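You operate a simulated robot arm through the tools that you are given. There is no shell and no other tool. Be economical: measure what you need, move in short steps, check, and stop when the job is done.

You run a simulated two-armed robot. Do the job below in one go: nothing can be reset, and whatever is moved stays where it is left.

JOB
Take the lid off the hardener tin on the door end of the strapped cartons and lay it down there.

It is judged by the outcome, as a careful person would: the job done as asked, and still so three seconds after it is handed in. It fails if anything else is knocked over, pushed out of place, dropped, spilled or broken. Lids that push on must go on centred and level and be pressed home; caps that screw on are set level and turned clockwise until they are tight.

ROBOT AND FRAMES
Two 7-joint arms with two-finger parallel grippers on one trunk, on a base that drives. Base frame: it is fixed to the floor where the robot stands at the start and does not move with it; the origin is under the middle of the robot, x ahead of it, y to its left, z up. Readings come in mm, degrees, newtons and seconds.
The left shoulder is at the start at [60, 189, 1153], the right one opposite. With the tool pointing down near the work surface each hand reaches from about 100 to 640 mm from the robot's upright axis, wherever it stands, measured 20 degrees to its own side. Payload 3.43 kg a hand.
The tool frame of a hand sits at the grasp point between the pads (the TCP): z along the fingers, y along the line on which they close. The tips reach 30 mm beyond it. Largest opening 94 mm; finger width 28, thickness 10; the body of the gripper, 50 by 96 mm, starts 55 mm behind the TCP.
Orientation is that of the tool frame in the base frame, as [roll, pitch, yaw] about the fixed x, y, z axes, in that order (R = Rz(yaw) Ry(pitch) Rx(roll)). With the fingers straight down and closing along the base's y, the tool's x points along the base's -x, its y along +y and its z along -z.

CONTROLS
- The arms move only by the tool jog_arm. It takes "left_increments", "right_increments" or both (then of equal length, played together; a hand with none holds still); each is a list of rows, each a list of 7 numbers: the turn, a rotation vector about the base's x, y, z in rad, then the shift along the base's x, y, z in mm, then the opening, from 0 (shut) to 1 (fully open). In form: [[ax, ay, az, dx, dy, dz, grip], ...]. A call has 1 to 10 rows; each row shifts and turns the commanded pose from where the row before left it. Each row takes 0.2 s and may step no farther than 50 mm and 8.6 degrees from the row before; otherwise, or with a gripper value out of range, the whole call is refused. A pose out of reach is approached as far as the arm can. The call stops where the force on the tool passes 40 N (or 10 N more than at its start, if that is more) or the arm is blocked; 0.2 s more then pass. Each finger travels about 153 mm/s and halts on what it meets, pressing with about 25 N; the grip force reading is that of the motor and also rises with nothing between the fingers. The clock runs only during rows and for 0.2 s after the last one: add rows that do not move to give the fingers time. It gives the time, the measured TCP pose, the force on the tool (base axes), the opening and the grip force at its end, in the units of the frame above (readings bear some noise), with the torque about the TCP (base axes, N m) and any sound that the robot's microphone picked up.
- Cameras (640 x 400 px; columns grow to the right, rows downward): "scene" is now at [5.6, -10.4, 1711.3]; the picture's right is [-0.27, -0.96, 0.00], its down [-0.83, 0.23, -0.50] and it looks along [0.49, -0.14, -0.86] (base axes); focal length 284 px, centre (320, 200). "left" rides on the left gripper at [76, -14, -103] in its tool frame; the picture's right is [0.18, 0.98, 0.00], its down [-0.75, 0.14, -0.64] and it looks along [-0.63, 0.12, 0.77] (tool axes); focal length 243 px, centre (320, 200). "right" rides on the right gripper at [76, 14, -102] in its tool frame; the picture's right is [-0.18, 0.98, 0.00], its down [-0.75, -0.14, -0.64] and it looks along [-0.63, -0.12, 0.77] (tool axes); focal length 243 px, centre (320, 200).
- camera(camera): a new picture of that camera. It takes no simulated time.
- slide_trunk(by): slides the trunk up (or, below 0, down) by that many mm; the arms and the scene camera ride with it, the base frame stays. It gives what a move gives, with no picture.
- drive_base(legs): drives the robot by 1 to 6 legs, each [ahead, left, turn to the left] in mm, mm and degrees, along the robot's own axes; the way and the turn of a leg run together, so that a leg with both is an arc; at most 1500 mm and 180 degrees a leg. The arms and the cameras ride along, it lands a little off, and it stops where it bumps. It gives what a move gives.
- turn_head(pan, tilt): turns the head with the scene camera to pan (to the left, within 86 degrees either way) and tilt (down, from -29 to 69), counted from straight ahead of the robot. It gives what a move gives.
- point_at(camera, pixels): there is no depth. For up to 12 entries [column, row, z] of the newest picture of that camera ("zoom" is the newest enlarged one), the place [x, y] in the base frame at which the ray of that pixel passes the height z, good to about 2 mm, but the place of the scene camera against the robot may be out by one fixed shift of up to 25 mm in any direction. It takes no simulated time.
- close_up(camera, box): a new picture of the part [left, top, right, bottom] of that camera's present view, enlarged. It takes no simulated time.
- close_job(): hands the job in; it is judged then, once.

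Go step by step. Measure first, check grasps and placings, and put right what went wrong. The budget is 80 turns and 70 pictures, counting those below and the enlarged ones. Unless the task says otherwise, let go and move clear before handing in, and close with one line.

The tools are called after "Request:" as a command line: name --argument value ..., lists and objects as JSON in quotes. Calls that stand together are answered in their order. jog_arm: Moves the arms, as the interface text tells. Its arguments: {"type":"object","properties":{"left_increments":{"type":"array","items":{"type":"array","items":{"type":"number"}}},"right_increments":{"type":"array","items":{"type":"array","items":{"type":"number"}}}},"required":[]} The other tools are called the same way: slide_trunk (by) slides the trunk up or down; drive_base (legs) drives the base; turn_head (pan, tilt) turns the head that bears the scene camera; camera (camera) takes a picture; point_at (camera, pixels) gives the place at which the rays of pixels pass given heights; close_up (camera, box) takes an enlarged picture of a part of a camera's view; close_job () hands the job in.

At the start:

```text
t: 0.0
left_tcp_pos: [407.8, 63.5, 1030.9]
left_tool_rot: [-180.0, 0.0, -180.0]
left_force: [-0.1, 0.2, -0.5]
left_moment: [-0.02, 0.01, 0.03]
left_grip_width: 93.9
left_grip_force: 0.0
right_tcp_pos: [346.6, -225.1, 1042.2]
right_tool_rot: [-179.9, 0.0, 180.0]
right_force: [0.3, -0.3, 0.7]
right_moment: [-0.04, -0.01, 0.03]
right_grip_width: 93.9
right_grip_force: 0.0
trunk travel left (down, up): [-825.0, 165.0]
robot x, y, heading: [-0.2, -0.1, -0.3]
head pan, tilt: [-15.6, 59.7]
```

scene: 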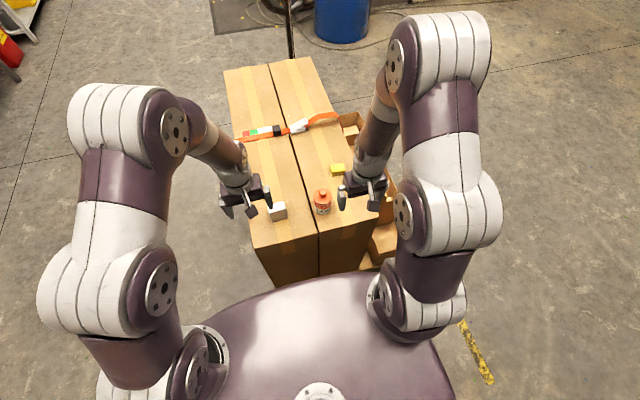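
right: 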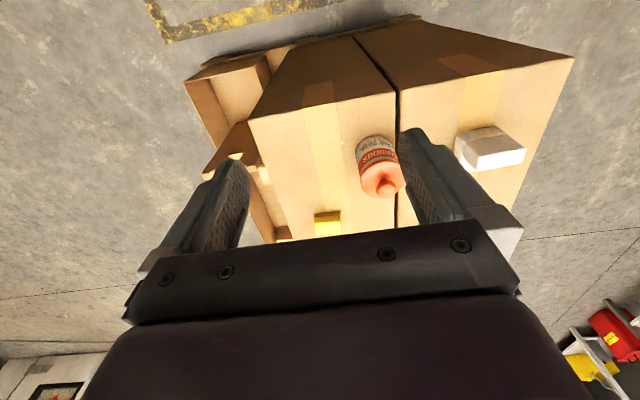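
left: 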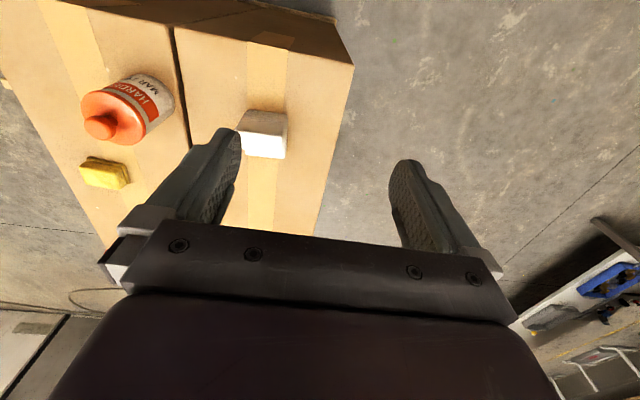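

The scene picture shows a red-capped tin at about (322,200) on the strapped cartons, with a white box, a yellow block and an orange strap. I'll enlarge it first.

Request:
close_up --camera "scene" --box '[210, 40, 410, 280]'

Request:
close_up --camera "left" --box '[40, 40, 300, 210]'

Request:
turn_head --pan 0 --tilt 15

Request:
camera --camera "scene"

```text
1.67 times, centred on (310, 160) of scene
```

zoom: 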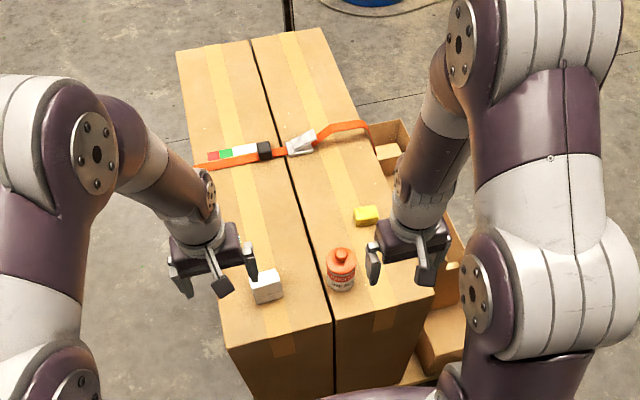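

```text
2.35 times, centred on (170, 125) of left
```

zoom: 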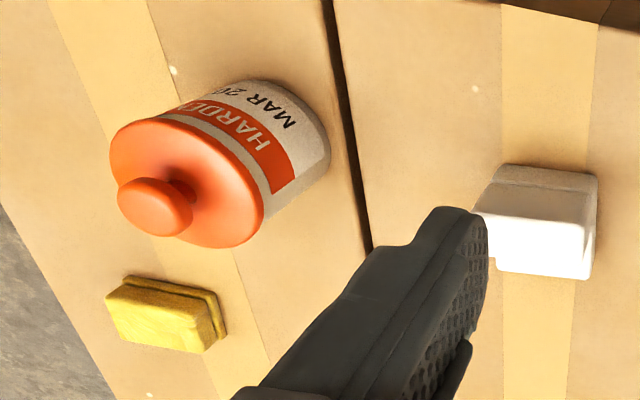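

```text
t: 1.1
left_tcp_pos: [408.4, 62.9, 1031.1]
left_tool_rot: [-179.9, 0.0, -180.0]
left_force: [-0.5, -0.7, 0.3]
left_moment: [0.01, 0.01, 0.02]
left_grip_width: 94.1
left_grip_force: 0.1
right_tcp_pos: [346.8, -224.3, 1041.5]
right_tool_rot: [-180.0, 0.1, -180.0]
right_force: [-0.1, -0.6, 0.4]
right_moment: [-0.02, -0.02, -0.04]
right_grip_width: 93.9
right_grip_force: 0.1
trunk travel left (down, up): [-825.0, 165.0]
robot x, y, heading: [-2.4, -0.1, 0.0]
head pan, tilt: [0.0, 15.0]
```

```text
64 pictures are left
```

scene: 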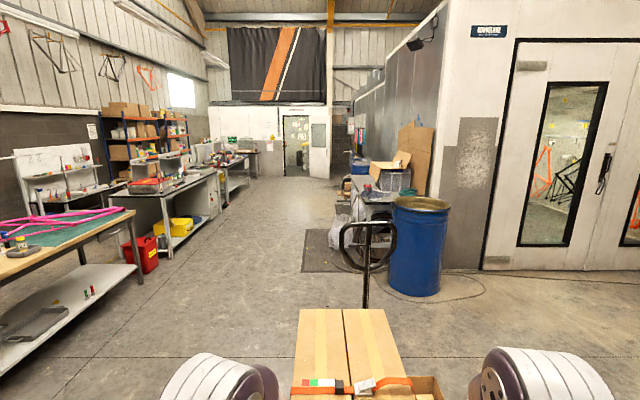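

There is a door far ahead and booth doors on the right, so "door end" isn't settled yet. I'll look to the sides and behind.

Request:
turn_head --pan 80 --tilt 15

Request:
camera --camera "scene"

Request:
turn_head --pan -80 --tilt 15

Request:
camera --camera "scene"

Request:
turn_head --pan 0 --tilt 45

Request:
camera --camera "scene"

```text
t: 2.6
left_tcp_pos: [408.3, 63.5, 1031.1]
left_tool_rot: [-180.0, 0.1, -180.0]
left_force: [-0.3, 0.4, 0.4]
left_moment: [0.05, 0.01, 0.05]
left_grip_width: 94.0
left_grip_force: 0.1
right_tcp_pos: [346.1, -224.1, 1041.3]
right_tool_rot: [-180.0, 0.0, -180.0]
right_force: [0.1, 0.7, -0.1]
right_moment: [0.02, 0.02, 0.0]
right_grip_width: 93.9
right_grip_force: 0.0
trunk travel left (down, up): [-825.0, 165.0]
robot x, y, heading: [0.8, -2.4, -0.2]
head pan, tilt: [80.0, 15.0]
```

```text
63 pictures are left
```

scene: 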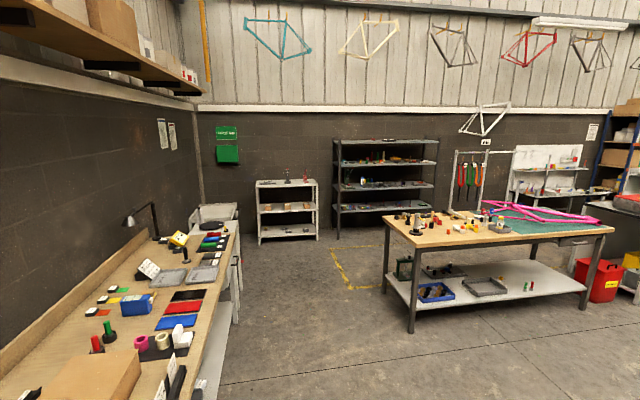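

```text
t: 5.1
left_tcp_pos: [407.2, 63.7, 1031.8]
left_tool_rot: [-179.9, 0.0, -179.9]
left_force: [-0.2, 0.3, -0.5]
left_moment: [0.0, 0.02, 0.01]
left_grip_width: 94.1
left_grip_force: 0.1
right_tcp_pos: [346.7, -223.9, 1042.6]
right_tool_rot: [179.9, 0.1, 180.0]
right_force: [0.3, -0.3, 0.8]
right_moment: [0.01, 0.03, 0.0]
right_grip_width: 94.0
right_grip_force: 0.1
trunk travel left (down, up): [-825.0, 165.0]
robot x, y, heading: [1.5, 3.1, -0.1]
head pan, tilt: [-80.0, 15.0]
```

```text
62 pictures are left
```

scene: 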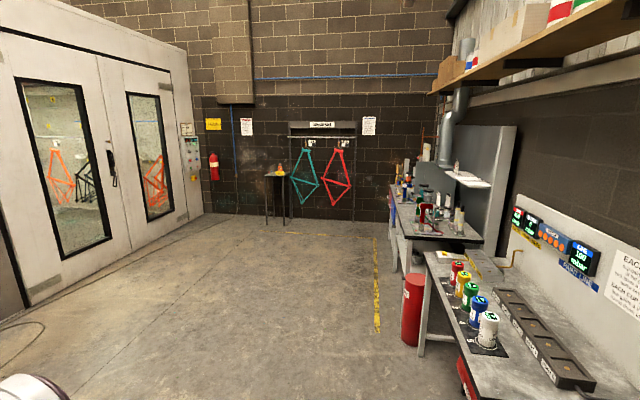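

```text
t: 6.6
left_tcp_pos: [408.6, 62.3, 1030.7]
left_tool_rot: [-180.0, 0.0, 179.9]
left_force: [1.1, -0.6, 1.1]
left_moment: [0.0, 0.01, 0.01]
left_grip_width: 93.9
left_grip_force: 0.0
right_tcp_pos: [346.1, -224.6, 1041.4]
right_tool_rot: [-180.0, 0.0, 180.0]
right_force: [-0.6, 0.2, 0.2]
right_moment: [0.02, -0.01, -0.01]
right_grip_width: 93.9
right_grip_force: 0.1
trunk travel left (down, up): [-825.0, 165.0]
robot x, y, heading: [-2.2, 0.5, 0.2]
head pan, tilt: [0.0, 45.0]
```

```text
61 pictures are left
```

scene: 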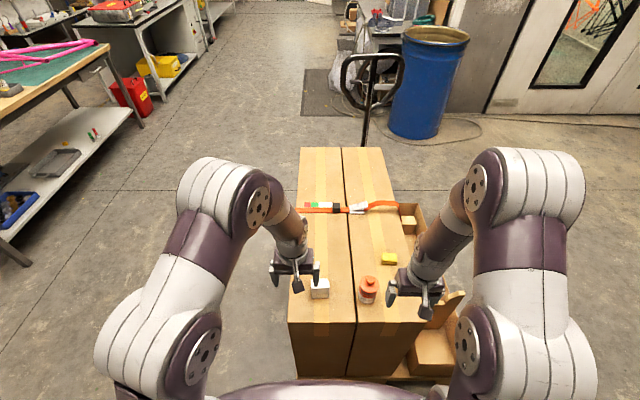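

The only exit door seen so far is far ahead, and the back wall hasn't been viewed. I'll raise the trunk for clearance and check how much room there is behind before turning to look.

Request:
slide_trunk --by 165

Request:
turn_head --pan 86 --tilt 50

Request:
camera --camera "scene"

Request:
turn_head --pan -86 --tilt 50

Request:
camera --camera "scene"

```text
t: 8.5
left_tcp_pos: [409.0, 63.9, 1196.2]
left_tool_rot: [-180.0, 0.1, -180.0]
left_force: [0.0, 0.5, -0.4]
left_moment: [-0.02, 0.02, 0.01]
left_grip_width: 94.2
left_grip_force: 0.1
right_tcp_pos: [346.2, -224.9, 1205.8]
right_tool_rot: [-179.9, 0.0, -180.0]
right_force: [0.9, 0.3, -0.1]
right_moment: [0.0, 0.01, -0.01]
right_grip_width: 93.9
right_grip_force: 0.0
trunk travel left (down, up): [-990.0, 0.0]
robot x, y, heading: [2.7, -1.3, -0.2]
head pan, tilt: [0.0, 45.0]
```

```text
t: 10.1
left_tcp_pos: [408.9, 63.8, 1196.7]
left_tool_rot: [180.0, 0.0, 179.9]
left_force: [-0.3, -0.6, 1.1]
left_moment: [0.03, 0.0, 0.01]
left_grip_width: 93.8
left_grip_force: 0.1
right_tcp_pos: [346.1, -224.9, 1208.2]
right_tool_rot: [179.9, 0.0, -180.0]
right_force: [0.0, -0.4, -0.2]
right_moment: [0.01, 0.01, -0.01]
right_grip_width: 94.0
right_grip_force: 0.1
trunk travel left (down, up): [-990.0, 0.0]
robot x, y, heading: [1.3, -0.4, -0.2]
head pan, tilt: [85.9, 50.0]
```

```text
60 pictures are left
```

scene: 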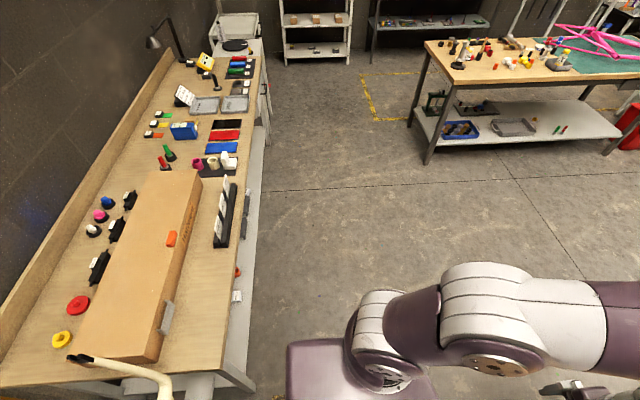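

```text
t: 12.7
left_tcp_pos: [407.6, 63.0, 1195.5]
left_tool_rot: [180.0, 0.0, -179.9]
left_force: [0.3, 0.1, 0.4]
left_moment: [0.0, 0.01, 0.03]
left_grip_width: 94.0
left_grip_force: 0.1
right_tcp_pos: [346.3, -224.0, 1207.3]
right_tool_rot: [-179.9, 0.0, 180.0]
right_force: [0.9, 0.3, -0.1]
right_moment: [0.0, 0.01, -0.04]
right_grip_width: 93.8
right_grip_force: 0.1
trunk travel left (down, up): [-990.0, 0.0]
robot x, y, heading: [-0.1, 1.8, -0.2]
head pan, tilt: [-85.9, 50.0]
```

```text
59 pictures are left
```

scene: 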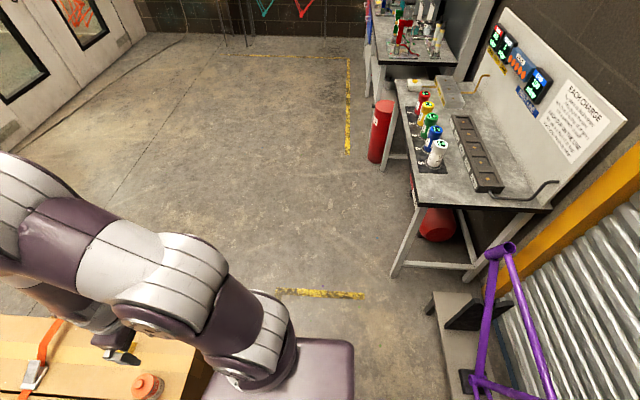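

There is a corrugated roller-type door behind the robot (right edge of the picture, yellow frame at (590,220)). I'll check the gap between robot and cartons before turning to see it properly.

Request:
turn_head --pan 0 --tilt 69

Request:
camera --camera "scene"

Request:
point_at --camera "scene" --pixels '[[320, 200, 900], [320, 300, 900], [320, 200, 0], [320, 300, 0]]'

```text
t: 14.3
left_tcp_pos: [407.9, 63.3, 1195.5]
left_tool_rot: [179.9, 0.0, 180.0]
left_force: [0.0, 0.2, 0.5]
left_moment: [0.01, 0.02, -0.06]
left_grip_width: 94.1
left_grip_force: 0.1
right_tcp_pos: [346.1, -224.1, 1205.9]
right_tool_rot: [-180.0, 0.0, 180.0]
right_force: [-0.2, -0.3, -0.3]
right_moment: [-0.02, -0.02, 0.0]
right_grip_width: 93.9
right_grip_force: 0.1
trunk travel left (down, up): [-990.0, 0.0]
robot x, y, heading: [0.4, 3.7, -0.1]
head pan, tilt: [0.0, 68.8]
```

```text
58 pictures are left
```

scene: 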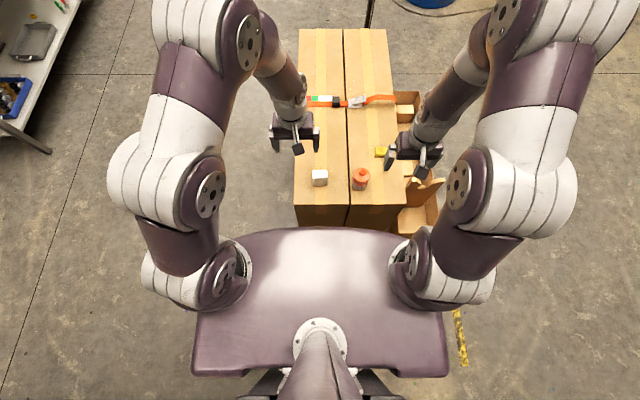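

```text
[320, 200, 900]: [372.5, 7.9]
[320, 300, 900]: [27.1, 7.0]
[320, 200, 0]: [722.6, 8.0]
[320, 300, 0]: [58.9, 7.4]
```

The bench end sits close behind-left of the robot, so a left turn is risky. A modest right turn in place is clear, and should show the back wall.

Request:
drive_base --legs '[[0, 0, -35]]'

Request:
turn_head --pan -86 --tilt 15

Request:
camera --camera "scene"

```text
t: 16.4
left_tcp_pos: [370.3, -181.4, 1195.4]
left_tool_rot: [180.0, 0.1, 145.3]
left_force: [-0.1, 0.8, -0.1]
left_moment: [-0.02, 0.02, 0.01]
left_grip_width: 94.1
left_grip_force: 0.0
right_tcp_pos: [156.9, -381.9, 1205.5]
right_tool_rot: [180.0, 0.0, 145.4]
right_force: [-0.7, 0.5, 0.2]
right_moment: [-0.01, 0.0, 0.0]
right_grip_width: 93.8
right_grip_force: 0.1
trunk travel left (down, up): [-990.0, 0.0]
robot x, y, heading: [0.4, -0.3, -34.6]
head pan, tilt: [0.0, 68.8]
```

```text
t: 18.0
left_tcp_pos: [371.5, -180.1, 1196.0]
left_tool_rot: [-180.0, 0.0, 145.3]
left_force: [0.7, 0.1, 0.3]
left_moment: [0.01, 0.01, -0.01]
left_grip_width: 93.9
left_grip_force: 0.0
right_tcp_pos: [156.7, -381.3, 1206.1]
right_tool_rot: [-180.0, 0.0, 145.2]
right_force: [1.1, 0.9, -0.5]
right_moment: [-0.02, -0.01, 0.04]
right_grip_width: 93.9
right_grip_force: 0.1
trunk travel left (down, up): [-990.0, 0.0]
robot x, y, heading: [-0.7, -1.7, -34.7]
head pan, tilt: [-85.9, 15.0]
```

```text
57 pictures are left
```

scene: 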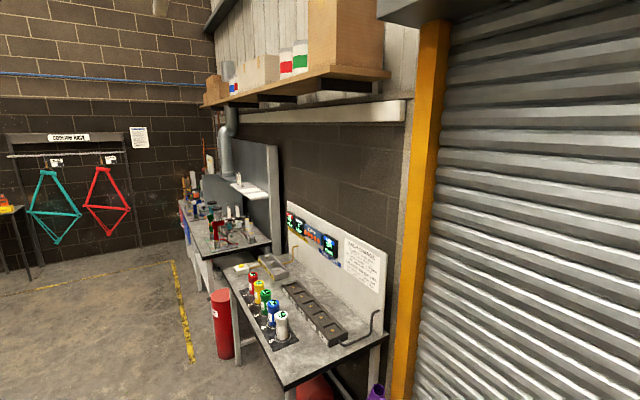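

Directly behind the robot is a roller shutter door, so the near end of the cartons, where the tin stands, is the door end. I'll turn back and look closely at the tin.

Request:
drive_base --legs '[[0, 0, 34.7]]'

Request:
turn_head --pan -10 --tilt 60

Request:
slide_trunk --by -165

Request:
close_up --camera "scene" --box '[240, 120, 400, 260]'

Request:
camera --camera "left"

Request:
camera --camera "right"

```text
t: 20.0
left_tcp_pos: [410.0, 59.7, 1196.6]
left_tool_rot: [180.0, -0.1, 179.5]
left_force: [0.0, 0.3, 0.2]
left_moment: [-0.03, 0.01, 0.01]
left_grip_width: 93.8
left_grip_force: 0.0
right_tcp_pos: [345.4, -227.2, 1206.3]
right_tool_rot: [179.9, -0.1, 179.5]
right_force: [-0.8, -0.5, -0.7]
right_moment: [0.01, -0.01, -0.01]
right_grip_width: 93.9
right_grip_force: 0.1
trunk travel left (down, up): [-990.0, 0.0]
robot x, y, heading: [-0.0, -0.5, -0.6]
head pan, tilt: [-85.9, 15.0]
```

```text
t: 21.5
left_tcp_pos: [407.7, 61.2, 1195.9]
left_tool_rot: [-180.0, 0.0, 179.6]
left_force: [0.5, -0.3, 0.0]
left_moment: [-0.03, 0.01, -0.01]
left_grip_width: 94.1
left_grip_force: 0.1
right_tcp_pos: [343.9, -227.9, 1207.2]
right_tool_rot: [180.0, 0.0, 179.6]
right_force: [-0.5, 0.3, -0.5]
right_moment: [0.0, 0.02, 0.05]
right_grip_width: 94.0
right_grip_force: 0.1
trunk travel left (down, up): [-990.0, 0.0]
robot x, y, heading: [0.6, 2.3, -0.4]
head pan, tilt: [-10.0, 60.0]
```

```text
t: 23.4
left_tcp_pos: [407.7, 60.6, 1031.9]
left_tool_rot: [180.0, 0.0, 179.6]
left_force: [0.7, -0.3, -1.2]
left_moment: [-0.01, 0.0, -0.02]
left_grip_width: 94.1
left_grip_force: 0.2
right_tcp_pos: [344.0, -226.2, 1040.1]
right_tool_rot: [180.0, 0.0, 179.6]
right_force: [-0.1, 0.0, 0.3]
right_moment: [-0.03, -0.04, -0.02]
right_grip_width: 94.2
right_grip_force: 0.1
trunk travel left (down, up): [-825.0, 165.0]
robot x, y, heading: [0.7, 0.2, -0.7]
head pan, tilt: [-10.0, 60.0]
```

```text
2.86 times, centred on (320, 190) of scene
```

zoom: 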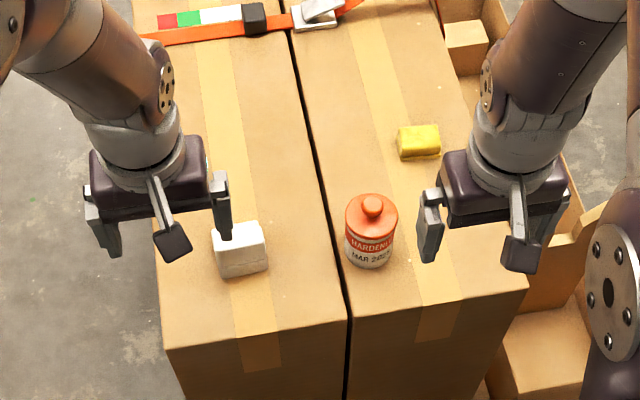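

```text
55 pictures are left
```

left: 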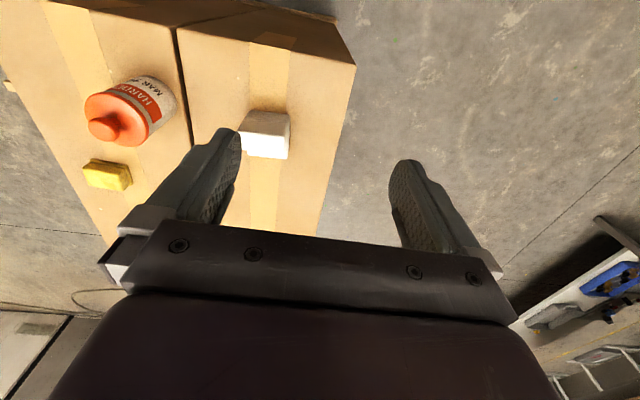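

```text
54 pictures are left
```

right: 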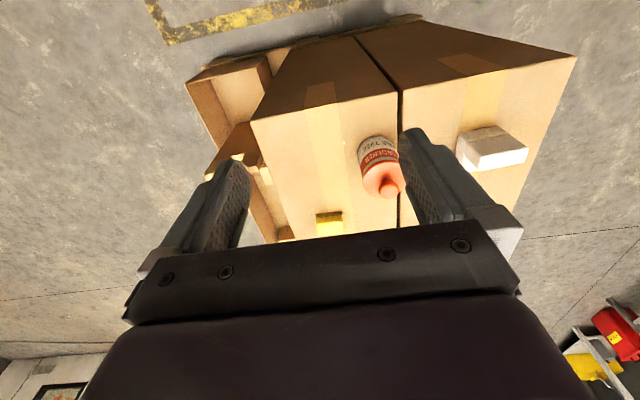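

Both wrist cameras see the tin knob (left (103,128), right (389,188)) and carton corner (left (355,65), right (577,55)); I'll triangulate.

Request:
point_at --camera "left" --pixels '[[355, 65, 700], [355, 65, 800], [173, 28, 700], [173, 28, 800], [103, 128, 800], [103, 128, 900], [189, 145, 700], [189, 145, 800]]'

Request:
point_at --camera "right" --pixels '[[577, 55, 700], [577, 55, 800], [403, 90, 700], [403, 90, 800], [389, 188, 800], [389, 188, 900], [463, 170, 700], [463, 170, 800]]'

```text
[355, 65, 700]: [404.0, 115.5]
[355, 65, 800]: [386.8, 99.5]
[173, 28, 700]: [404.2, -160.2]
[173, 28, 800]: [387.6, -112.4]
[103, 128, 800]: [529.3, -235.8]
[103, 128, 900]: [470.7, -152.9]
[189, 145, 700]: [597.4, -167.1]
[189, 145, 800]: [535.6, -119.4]
```

```text
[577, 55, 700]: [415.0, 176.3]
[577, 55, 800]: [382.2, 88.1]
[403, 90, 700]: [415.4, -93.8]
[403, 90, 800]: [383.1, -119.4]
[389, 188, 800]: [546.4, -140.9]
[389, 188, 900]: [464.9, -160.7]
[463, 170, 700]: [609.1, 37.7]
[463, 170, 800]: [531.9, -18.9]
```

Carton top comes out at z≈787, near edge x≈388; knob at about (473,-159, 892). I'll bring the right hand closer, still well above, for a good side/top view.

Request:
jog_arm --right_increments '[[0, 0, 0, 20, 34, -15, 1], [0, 0, 0, 20, 34, -15, 1], [0, 0, 0, 0, 0, 0, 1]]'

Request:
camera --camera "right"

Request:
close_up --camera "right" --box '[230, 60, 430, 240]'

```text
t: 24.2
left_tcp_pos: [408.4, 59.1, 1030.8]
left_tool_rot: [180.0, 0.0, 179.5]
left_force: [-1.0, 0.1, 0.0]
left_moment: [0.03, 0.0, -0.02]
left_grip_width: 94.2
left_grip_force: 0.1
right_tcp_pos: [385.2, -160.0, 1010.0]
right_tool_rot: [-180.0, 0.0, 179.6]
right_force: [-0.1, -0.3, -0.2]
right_moment: [0.0, 0.01, 0.0]
right_grip_width: 94.1
right_grip_force: 0.1
trunk travel left (down, up): [-825.0, 165.0]
robot x, y, heading: [1.4, 2.1, -0.5]
head pan, tilt: [-10.0, 60.0]
```

```text
53 pictures are left
```

right: 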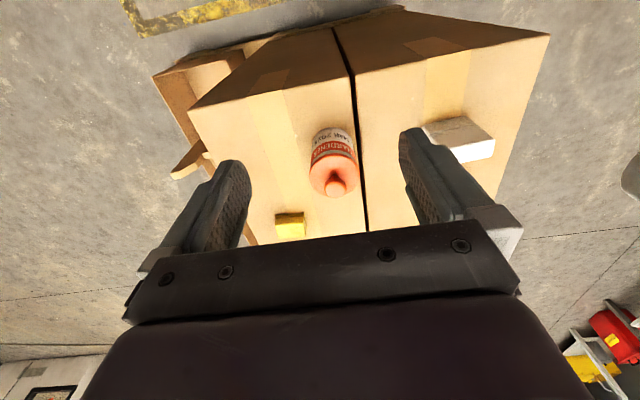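

```text
2.22 times, centred on (330, 150) of right
```

zoom: 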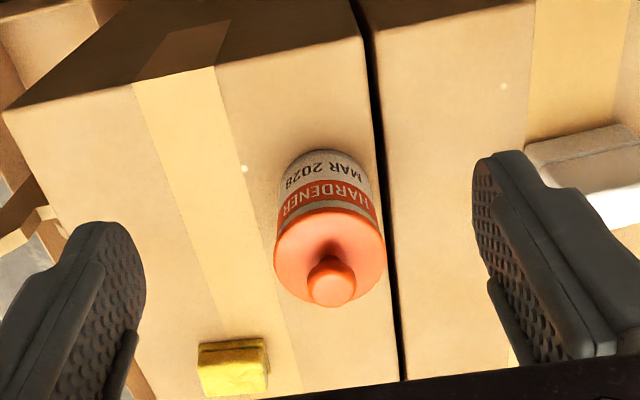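

The tin is now clear in the zoom: base front (325,150), rim (273,255)–(386,245), knob (308–356, 287). I'll measure these at candidate heights.

Request:
point_at --camera "zoom" --pixels '[[325, 150, 787], [273, 255, 850], [386, 245, 850], [273, 255, 875], [386, 245, 875], [308, 288, 890], [356, 286, 890], [332, 287, 880], [332, 287, 900], [327, 208, 860], [333, 308, 860], [398, 330, 787]]'

```text
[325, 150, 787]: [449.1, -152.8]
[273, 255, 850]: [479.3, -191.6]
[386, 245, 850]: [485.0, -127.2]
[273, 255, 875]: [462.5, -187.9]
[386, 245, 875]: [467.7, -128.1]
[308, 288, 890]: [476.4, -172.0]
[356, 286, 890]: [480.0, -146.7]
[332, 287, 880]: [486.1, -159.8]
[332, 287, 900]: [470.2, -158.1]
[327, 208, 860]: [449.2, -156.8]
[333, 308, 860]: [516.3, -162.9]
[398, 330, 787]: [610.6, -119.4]
```

Tin axis ≈(479,-159), lid radius ≈31, knob centre z≈889 with ≈25 mm diameter. I'll move above it, then descend so the tips are just above the lid's disc.

Request:
jog_arm --right_increments '[[0, 0, 0, 47, 0, 0, 1], [0, 0, 0, 47, 1, 0, 1], [0, 0, 0, 0, 0, -30, 1], [0, 0, 0, 0, 0, -25, 1], [0, 0, 0, 0, 0, 0, 1]]'

Request:
camera --camera "right"

Request:
close_up --camera "left" --box '[0, 40, 260, 220]'

```text
t: 25.4
left_tcp_pos: [408.8, 59.5, 1030.6]
left_tool_rot: [180.0, 0.0, 179.7]
left_force: [-0.6, 0.0, 0.1]
left_moment: [0.03, -0.01, 0.0]
left_grip_width: 93.8
left_grip_force: 0.2
right_tcp_pos: [477.0, -157.2, 956.6]
right_tool_rot: [180.0, -0.1, 179.5]
right_force: [-0.3, 0.5, -0.2]
right_moment: [0.01, -0.01, 0.01]
right_grip_width: 94.1
right_grip_force: 0.1
trunk travel left (down, up): [-825.0, 165.0]
robot x, y, heading: [-0.8, -1.3, -0.5]
head pan, tilt: [-10.0, 60.0]
```

```text
51 pictures are left
```

right: 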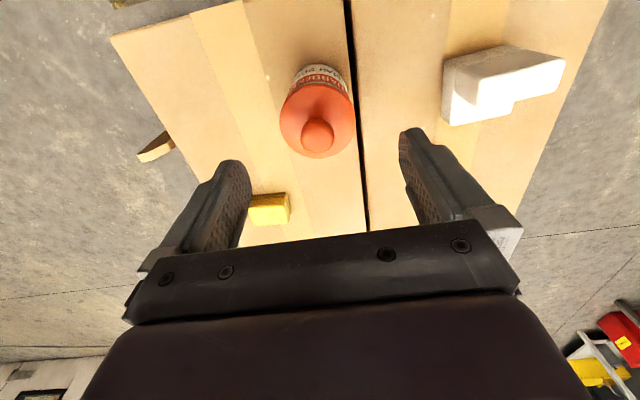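

```text
2.22 times, centred on (130, 130) of left
```

zoom: 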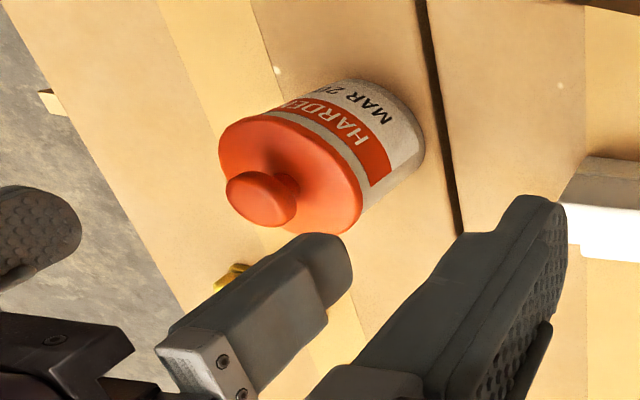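

Checking the knob (317,133) and rim in the closer right picture.

Request:
point_at --camera "right" --pixels '[[317, 133, 885], [317, 133, 895], [300, 132, 890], [335, 132, 890], [279, 120, 858], [356, 116, 858]]'

Request:
point_at --camera "zoom" --pixels '[[258, 200, 885], [258, 200, 895], [225, 130, 858], [357, 215, 858]]'

```text
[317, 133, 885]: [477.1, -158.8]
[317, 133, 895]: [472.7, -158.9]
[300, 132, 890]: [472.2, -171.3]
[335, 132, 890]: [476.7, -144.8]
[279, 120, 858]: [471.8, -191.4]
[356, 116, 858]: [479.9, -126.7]
```

```text
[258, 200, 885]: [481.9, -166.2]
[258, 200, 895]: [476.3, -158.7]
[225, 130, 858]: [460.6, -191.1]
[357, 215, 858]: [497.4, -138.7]
```

Knob centre agrees at ≈(476,-158.5, 891). Descending to TCP z≈906 and viewing before closing.

Request:
jog_arm --right_increments '[[0, 0, 0, 0, -1.5, -25, 1], [0, 0, 0, 0, 0, -20, 1], [0, 0, 0, 0, 0, -6, 1], [0, 0, 0, 0, 0, 0, 1]]'

Request:
close_up --camera "left" --box '[0, 40, 260, 220]'

Request:
close_up --camera "right" --box '[200, 40, 460, 240]'

```text
t: 26.4
left_tcp_pos: [409.8, 60.4, 1030.0]
left_tool_rot: [-180.0, 0.0, 179.6]
left_force: [-0.8, -0.1, 0.5]
left_moment: [0.0, -0.01, -0.01]
left_grip_width: 94.1
left_grip_force: 0.1
right_tcp_pos: [478.3, -159.7, 906.7]
right_tool_rot: [-180.0, 0.0, 179.6]
right_force: [-0.7, -0.2, 0.2]
right_moment: [0.0, -0.02, 0.0]
right_grip_width: 93.9
right_grip_force: 0.0
trunk travel left (down, up): [-825.0, 165.0]
robot x, y, heading: [-0.3, 3.2, -0.3]
head pan, tilt: [-10.0, 60.0]
```

```text
2.22 times, centred on (130, 130) of left
```

zoom: 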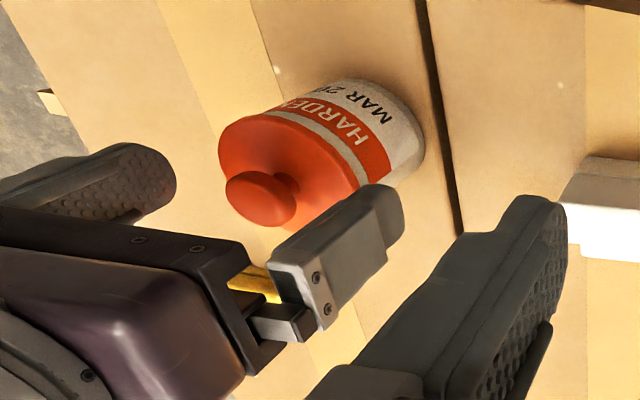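

```text
2.00 times, centred on (330, 140) of right
```

zoom: 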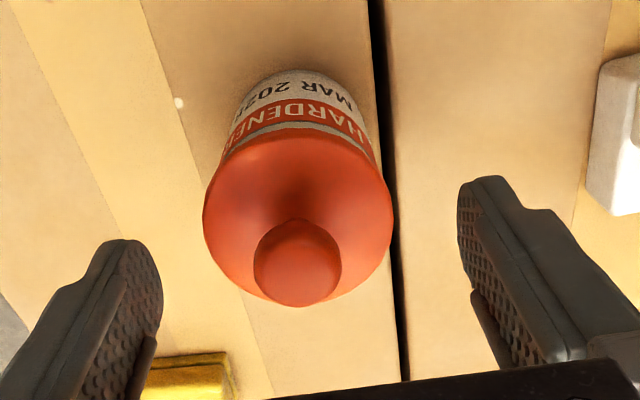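

Fingers straddle the knob evenly at the right height. Closing on it.

Request:
jog_arm --right_increments '[[0, 0, 0, 0, 0, 0, 0.45], [0, 0, 0, 0, 0, 0, 0.3], [0, 0, 0, 0, 0, 0, 0], [0, 0, 0, 0, 0, 0, 0]]'

Request:
close_up --camera "left" --box '[0, 40, 260, 220]'

```text
t: 27.4
left_tcp_pos: [409.2, 59.8, 1030.8]
left_tool_rot: [-180.0, 0.0, 179.5]
left_force: [0.1, 1.0, -0.2]
left_moment: [-0.02, 0.03, 0.0]
left_grip_width: 94.0
left_grip_force: 0.1
right_tcp_pos: [477.0, -159.6, 906.3]
right_tool_rot: [180.0, 0.1, 179.6]
right_force: [-0.8, 0.0, -0.2]
right_moment: [0.01, 0.03, -0.01]
right_grip_width: 23.0
right_grip_force: 25.0
trunk travel left (down, up): [-825.0, 165.0]
robot x, y, heading: [0.5, -3.7, -0.5]
head pan, tilt: [-10.0, 60.0]
heard: snap
```

```text
2.22 times, centred on (130, 130) of left
```

zoom: 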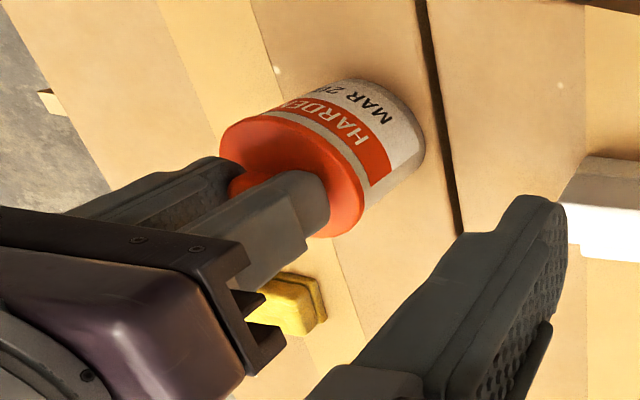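

Knob gripped at 23 mm with 25 N; a snap was heard but the tin looks unmoved. I'll lift a little and read the force.

Request:
jog_arm --right_increments '[[0, 0, 0, 0, 0, 2, 0], [0, 0, 0, 0, 0, 2, 0], [0, 0, 0, 0, 0, 2, 0], [0, 0, 0, 0, 0, 0, 0]]'

Request:
close_up --camera "left" --box '[0, 40, 260, 220]'

Request:
close_up --camera "right" --box '[200, 40, 460, 240]'

```text
t: 28.4
left_tcp_pos: [408.6, 60.8, 1030.7]
left_tool_rot: [179.9, -0.1, 179.6]
left_force: [1.3, -0.5, 0.4]
left_moment: [0.01, -0.01, 0.0]
left_grip_width: 94.2
left_grip_force: 0.2
right_tcp_pos: [478.2, -160.3, 911.5]
right_tool_rot: [180.0, -0.1, 179.6]
right_force: [-0.7, -0.2, 0.4]
right_moment: [0.03, 0.01, 0.0]
right_grip_width: 22.8
right_grip_force: 25.4
trunk travel left (down, up): [-825.0, 165.0]
robot x, y, heading: [3.0, -1.1, -0.5]
head pan, tilt: [-10.0, 60.0]
```

```text
2.22 times, centred on (130, 130) of left
```

zoom: 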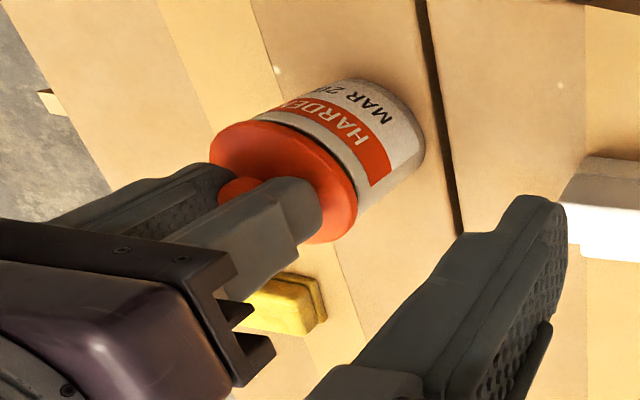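

```text
2.00 times, centred on (330, 140) of right
```

zoom: 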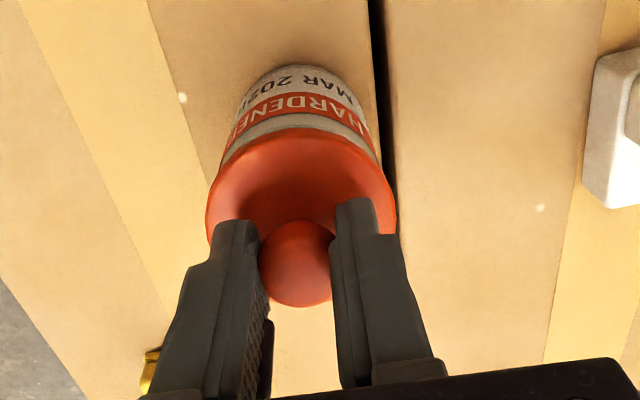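

The lid is rising free while the tin stays put. Lifting straight clear.

Request:
jog_arm --right_increments '[[0, 0, 0, 0, 0, 10, 0], [0, 0, 0, 0, 0, 20, 0], [0, 0, 0, 0, 0, 30, 0], [0, 0, 0, 0, 0, 20, 0], [0, 0, 0, 0, 0, 0, 0]]'

Request:
camera --camera "left"

Request:
camera --camera "right"

Request:
camera --camera "scene"

```text
t: 29.6
left_tcp_pos: [408.0, 61.6, 1030.0]
left_tool_rot: [-180.0, 0.1, 179.6]
left_force: [-1.2, 0.5, 0.2]
left_moment: [0.01, -0.01, 0.01]
left_grip_width: 94.1
left_grip_force: 0.1
right_tcp_pos: [480.8, -160.0, 991.7]
right_tool_rot: [179.9, 0.0, 179.6]
right_force: [0.8, -0.8, 0.0]
right_moment: [-0.02, -0.01, 0.0]
right_grip_width: 22.5
right_grip_force: 25.4
trunk travel left (down, up): [-825.0, 165.0]
robot x, y, heading: [0.8, -0.0, -0.5]
head pan, tilt: [-10.0, 60.0]
```

```text
44 pictures are left
```

left: 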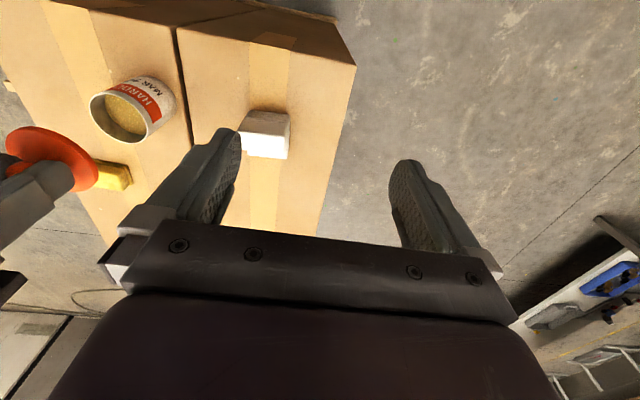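

```text
43 pictures are left
```

right: 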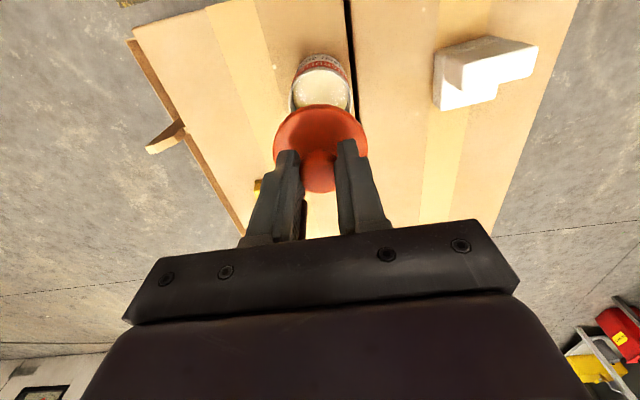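

```text
42 pictures are left
```

scene: 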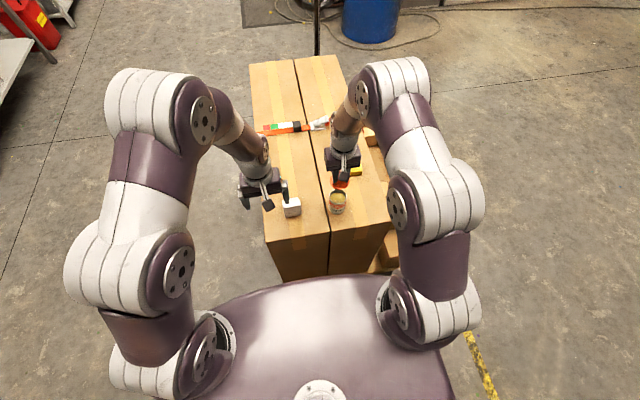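

Lid is off; the tin stands in place. I'll measure the right carton's right edge (e.g. (133,30), (200,150)) for the lay-down spot.

Request:
point_at --camera "right" --pixels '[[135, 30, 787], [200, 150, 787], [175, 100, 787], [258, 185, 787], [351, 50, 787], [205, 60, 787]]'

```text
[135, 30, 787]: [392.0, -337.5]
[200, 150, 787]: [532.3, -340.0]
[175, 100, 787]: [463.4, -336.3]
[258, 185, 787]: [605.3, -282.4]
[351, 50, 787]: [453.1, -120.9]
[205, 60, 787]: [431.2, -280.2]
```

Right carton spans y −337 to −120, so (455,−262) is a free spot next to the tin. Carrying the lid there and lowering partway.

Request:
jog_arm --right_increments '[[0, 0, 0, -8, -34, 0, 0], [0, 0, 0, -8, -34, 0, 0], [0, 0, 0, -9, -34, 0, 0], [0, 0, 0, 0, 0, -40, 0], [0, 0, 0, 0, 0, -40, 0], [0, 0, 0, 0, 0, -35, 0], [0, 0, 0, 0, 0, -10, 0], [0, 0, 0, 0, 0, 0, 0]]'

Request:
camera --camera "right"

Request:
camera --camera "left"

```text
t: 31.4
left_tcp_pos: [407.9, 59.9, 1031.0]
left_tool_rot: [179.9, 0.2, 179.6]
left_force: [-0.7, 0.7, -0.4]
left_moment: [0.02, 0.02, -0.02]
left_grip_width: 94.0
left_grip_force: 0.0
right_tcp_pos: [454.7, -260.9, 866.7]
right_tool_rot: [-179.9, 0.0, 179.6]
right_force: [-0.4, 0.4, -0.1]
right_moment: [0.01, 0.0, -0.01]
right_grip_width: 22.2
right_grip_force: 24.7
trunk travel left (down, up): [-825.0, 165.0]
robot x, y, heading: [-1.1, 1.6, -0.6]
head pan, tilt: [-10.0, 60.0]
```

```text
41 pictures are left
```

right: 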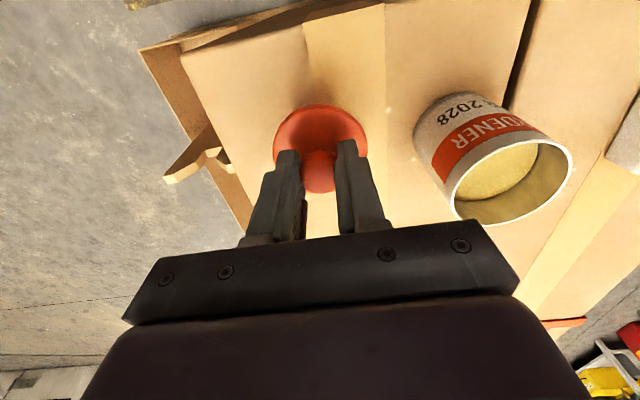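

```text
40 pictures are left
```

left: 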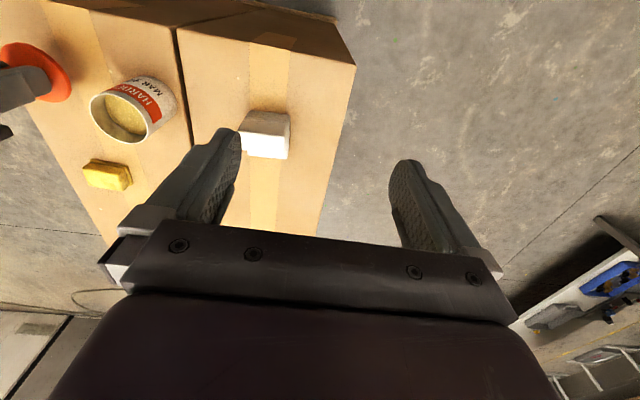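

The lid hangs level over clear cardboard, tin is well to the side. Lowering in small steps, watching force.

Request:
jog_arm --right_increments '[[0, 0, 0, 0, 0, -3, 0], [0, 0, 0, 0, 0, -3, 0], [0, 0, 0, 0, 0, -3, 0], [0, 0, 0, 0, 0, -2, 0], [0, 0, 0, 0, 0, 0, 0]]'

```text
t: 32.6
left_tcp_pos: [409.1, 59.4, 1030.6]
left_tool_rot: [-179.9, 0.0, 179.5]
left_force: [-0.4, -0.7, -0.2]
left_moment: [0.0, 0.0, -0.01]
left_grip_width: 94.0
left_grip_force: 0.0
right_tcp_pos: [455.1, -261.7, 854.9]
right_tool_rot: [180.0, 0.1, 179.6]
right_force: [-0.6, 1.0, -0.3]
right_moment: [-0.02, 0.01, -0.03]
right_grip_width: 22.2
right_grip_force: 24.5
trunk travel left (down, up): [-825.0, 165.0]
robot x, y, heading: [1.3, 1.2, -0.5]
head pan, tilt: [-10.0, 60.0]
```

Request:
jog_arm --right_increments '[[0, 0, 0, 0, 0, -2, 0], [0, 0, 0, 0, 0, -2, 0], [0, 0, 0, 0, 0, 0, 0]]'

Request:
close_up --camera "right" --box '[220, 40, 440, 220]'

Request:
close_up --camera "left" --box '[0, 10, 160, 130]'

```text
t: 33.4
left_tcp_pos: [409.1, 61.8, 1031.5]
left_tool_rot: [-180.0, 0.0, 179.7]
left_force: [-0.7, -0.3, -0.4]
left_moment: [0.03, -0.02, -0.03]
left_grip_width: 94.0
left_grip_force: 0.1
right_tcp_pos: [455.7, -262.4, 851.0]
right_tool_rot: [180.0, -0.1, 179.6]
right_force: [0.5, -0.4, -0.1]
right_moment: [-0.01, -0.01, -0.02]
right_grip_width: 22.3
right_grip_force: 25.1
trunk travel left (down, up): [-825.0, 165.0]
robot x, y, heading: [1.6, -1.1, -0.6]
head pan, tilt: [-10.0, 60.0]
```

```text
2.22 times, centred on (330, 130) of right
```

zoom: 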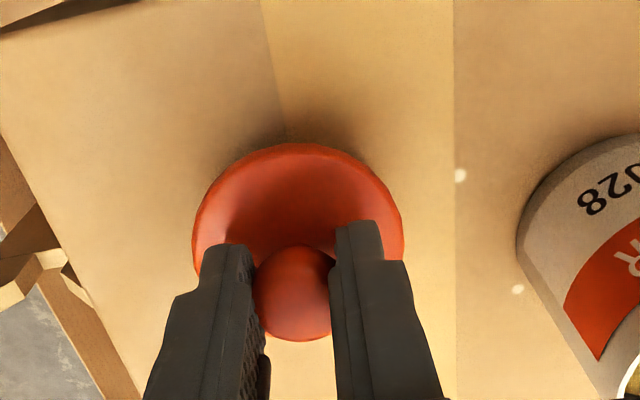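

```text
3.33 times, centred on (80, 70) of left
```

zoom: 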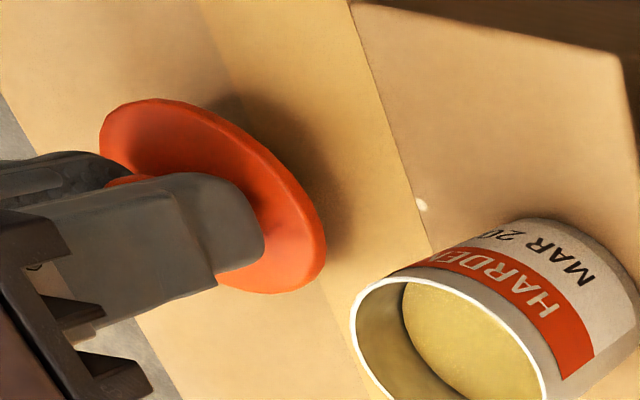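

The lid still hovers (shadow gap at (270,140)). Continuing down in small steps.

Request:
jog_arm --right_increments '[[0, 0, 0, 0, 0, -2, 0], [0, 0, 0, 0, 0, -2, 0], [0, 0, 0, 0, 0, -2, 0], [0, 0, 0, 0, 0, 0, 0]]'

Request:
close_up --camera "left" --box '[0, 10, 160, 130]'

```text
t: 34.4
left_tcp_pos: [408.9, 60.2, 1031.2]
left_tool_rot: [179.9, 0.0, 179.6]
left_force: [0.0, 0.1, 0.0]
left_moment: [0.03, -0.02, 0.01]
left_grip_width: 93.9
left_grip_force: 0.0
right_tcp_pos: [453.3, -263.1, 845.1]
right_tool_rot: [180.0, 0.0, 179.7]
right_force: [-0.1, -0.2, 0.2]
right_moment: [0.01, -0.01, 0.02]
right_grip_width: 22.4
right_grip_force: 24.6
trunk travel left (down, up): [-825.0, 165.0]
robot x, y, heading: [0.8, -0.3, -0.2]
head pan, tilt: [-10.0, 60.0]
```

```text
3.33 times, centred on (80, 70) of left
```

zoom: 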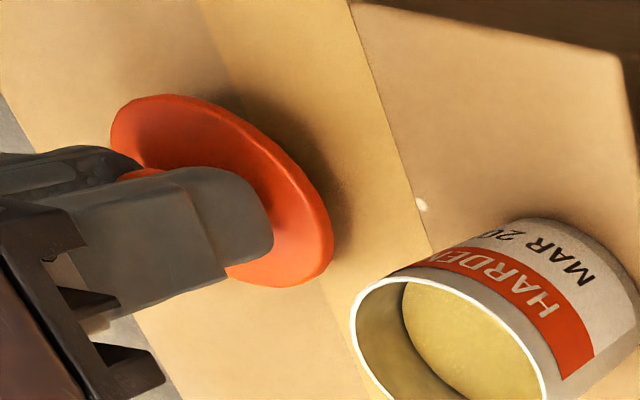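

Request:
jog_arm --right_increments '[[0, 0, 0, 0, 0, -1.5, 0], [0, 0, 0, 0, 0, -1.5, 0], [0, 0, 0, 0, 0, -1.5, 0], [0, 0, 0, 0, 0, 0, 0]]'

Request:
close_up --camera "left" --box '[0, 10, 160, 130]'

```text
t: 35.4
left_tcp_pos: [408.2, 60.6, 1031.7]
left_tool_rot: [179.8, 0.0, 179.6]
left_force: [0.7, 0.4, 0.3]
left_moment: [-0.01, -0.03, -0.01]
left_grip_width: 94.0
left_grip_force: 0.0
right_tcp_pos: [453.2, -262.3, 840.6]
right_tool_rot: [180.0, 0.0, 179.7]
right_force: [-1.0, 0.0, 0.0]
right_moment: [-0.01, -0.01, -0.02]
right_grip_width: 22.5
right_grip_force: 24.9
trunk travel left (down, up): [-825.0, 165.0]
robot x, y, heading: [1.8, -1.4, -0.2]
head pan, tilt: [-10.0, 60.0]
```

```text
3.33 times, centred on (80, 70) of left
```

zoom: 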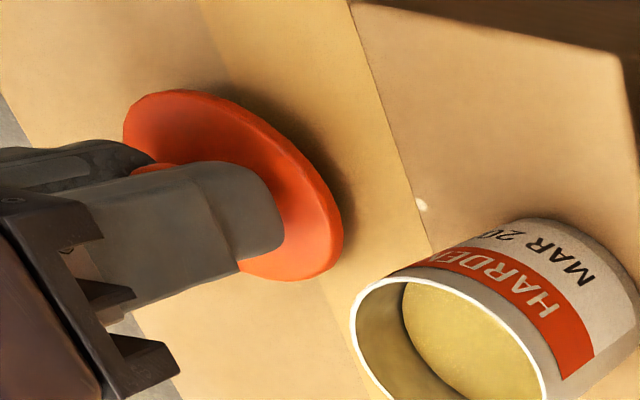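

Gap shrinking, no contact force yet; going on with 1 mm steps.

Request:
jog_arm --right_increments '[[0, 0, 0, 0, 0, -1, 0], [0, 0, 0, 0, 0, -1, 0], [0, 0, 0, 0, 0, -1, 0], [0, 0, 0, 0, 0, -1, 0], [0, 0, 0, 0, 0, 0, 0]]'

Request:
close_up --camera "left" --box '[0, 10, 160, 130]'

```text
t: 36.6
left_tcp_pos: [409.5, 60.2, 1031.0]
left_tool_rot: [-180.0, -0.1, 179.6]
left_force: [-0.2, 0.8, 0.2]
left_moment: [-0.02, 0.01, 0.0]
left_grip_width: 93.9
left_grip_force: 0.1
right_tcp_pos: [454.2, -261.9, 836.5]
right_tool_rot: [-180.0, 0.1, 179.5]
right_force: [-0.1, 0.2, 0.4]
right_moment: [-0.01, 0.0, -0.01]
right_grip_width: 22.7
right_grip_force: 25.2
trunk travel left (down, up): [-825.0, 165.0]
robot x, y, heading: [4.5, 2.1, -0.3]
head pan, tilt: [-10.0, 60.0]
```

```text
3.33 times, centred on (80, 70) of left
```

zoom: 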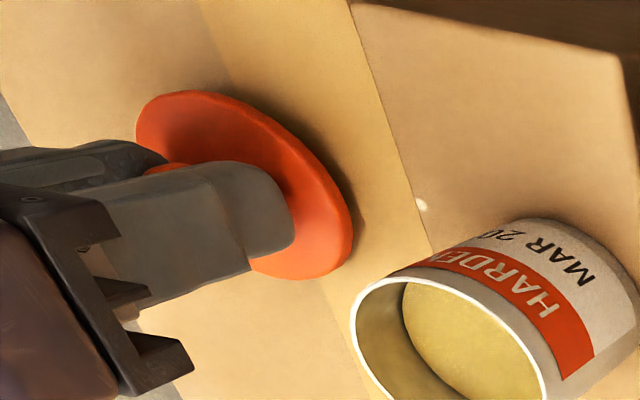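

Request:
jog_arm --right_increments '[[0, 0, 0, 0, 0, -1, 0], [0, 0, 0, 0, 0, -1, 0], [0, 0, 0, 0, 0, -1, 0], [0, 0, 0, 0, 0, 0, 0]]'

Request:
close_up --camera "left" --box '[0, 10, 160, 130]'

Request:
close_up --camera "right" --box '[220, 40, 440, 220]'

```text
t: 37.6
left_tcp_pos: [407.9, 61.1, 1031.2]
left_tool_rot: [180.0, 0.0, 179.6]
left_force: [-0.1, 0.2, -0.6]
left_moment: [0.0, -0.02, 0.02]
left_grip_width: 94.0
left_grip_force: 0.1
right_tcp_pos: [453.3, -261.8, 834.5]
right_tool_rot: [-179.9, 0.0, 179.5]
right_force: [0.3, -0.3, 0.0]
right_moment: [0.01, 0.03, 0.01]
right_grip_width: 22.2
right_grip_force: 25.1
trunk travel left (down, up): [-825.0, 165.0]
robot x, y, heading: [3.8, -0.3, -0.5]
head pan, tilt: [-10.0, 60.0]
```

```text
3.33 times, centred on (80, 70) of left
```

zoom: 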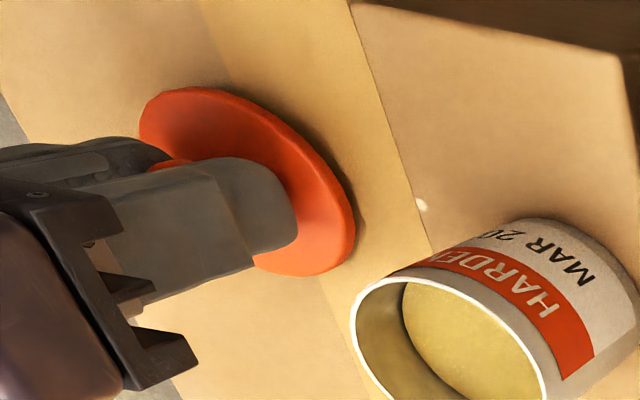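

```text
2.22 times, centred on (330, 130) of right
```

zoom: 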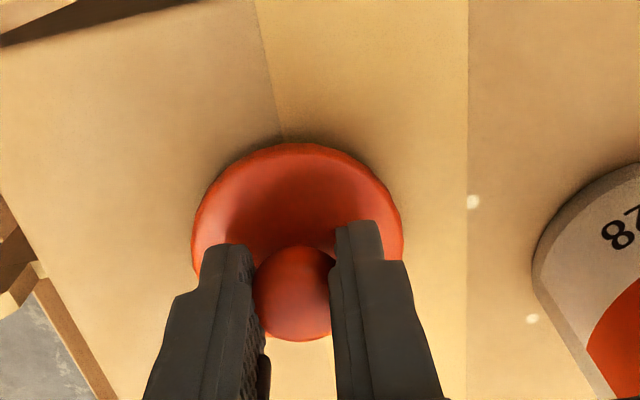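

Only a sliver of shadow left; a few more 1 mm steps to contact.

Request:
jog_arm --right_increments '[[0, 0, 0, 0, 0, -1, 0], [0, 0, 0, 0, 0, -1, 0], [0, 0, 0, 0, 0, 0, 0]]'

Request:
close_up --camera "left" --box '[0, 10, 160, 130]'

```text
t: 38.4
left_tcp_pos: [408.9, 60.6, 1031.8]
left_tool_rot: [-179.9, 0.1, 179.6]
left_force: [0.4, 0.6, 0.4]
left_moment: [0.0, -0.04, -0.02]
left_grip_width: 94.0
left_grip_force: 0.1
right_tcp_pos: [452.0, -261.0, 831.8]
right_tool_rot: [180.0, 0.0, 179.6]
right_force: [-0.4, -0.9, -0.1]
right_moment: [0.0, 0.01, -0.01]
right_grip_width: 22.2
right_grip_force: 25.2
trunk travel left (down, up): [-825.0, 165.0]
robot x, y, heading: [2.9, -0.0, -0.4]
head pan, tilt: [-10.0, 60.0]
```

```text
3.33 times, centred on (80, 70) of left
```

zoom: 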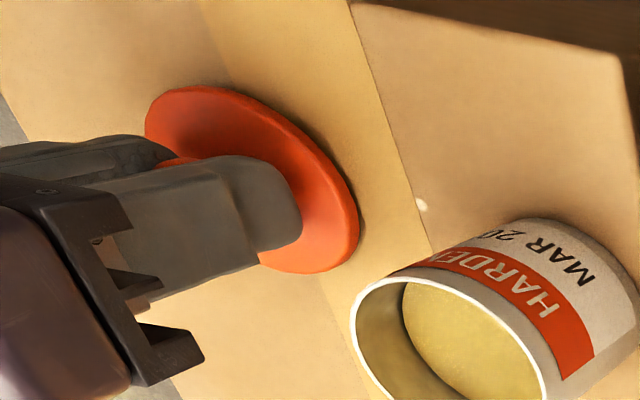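

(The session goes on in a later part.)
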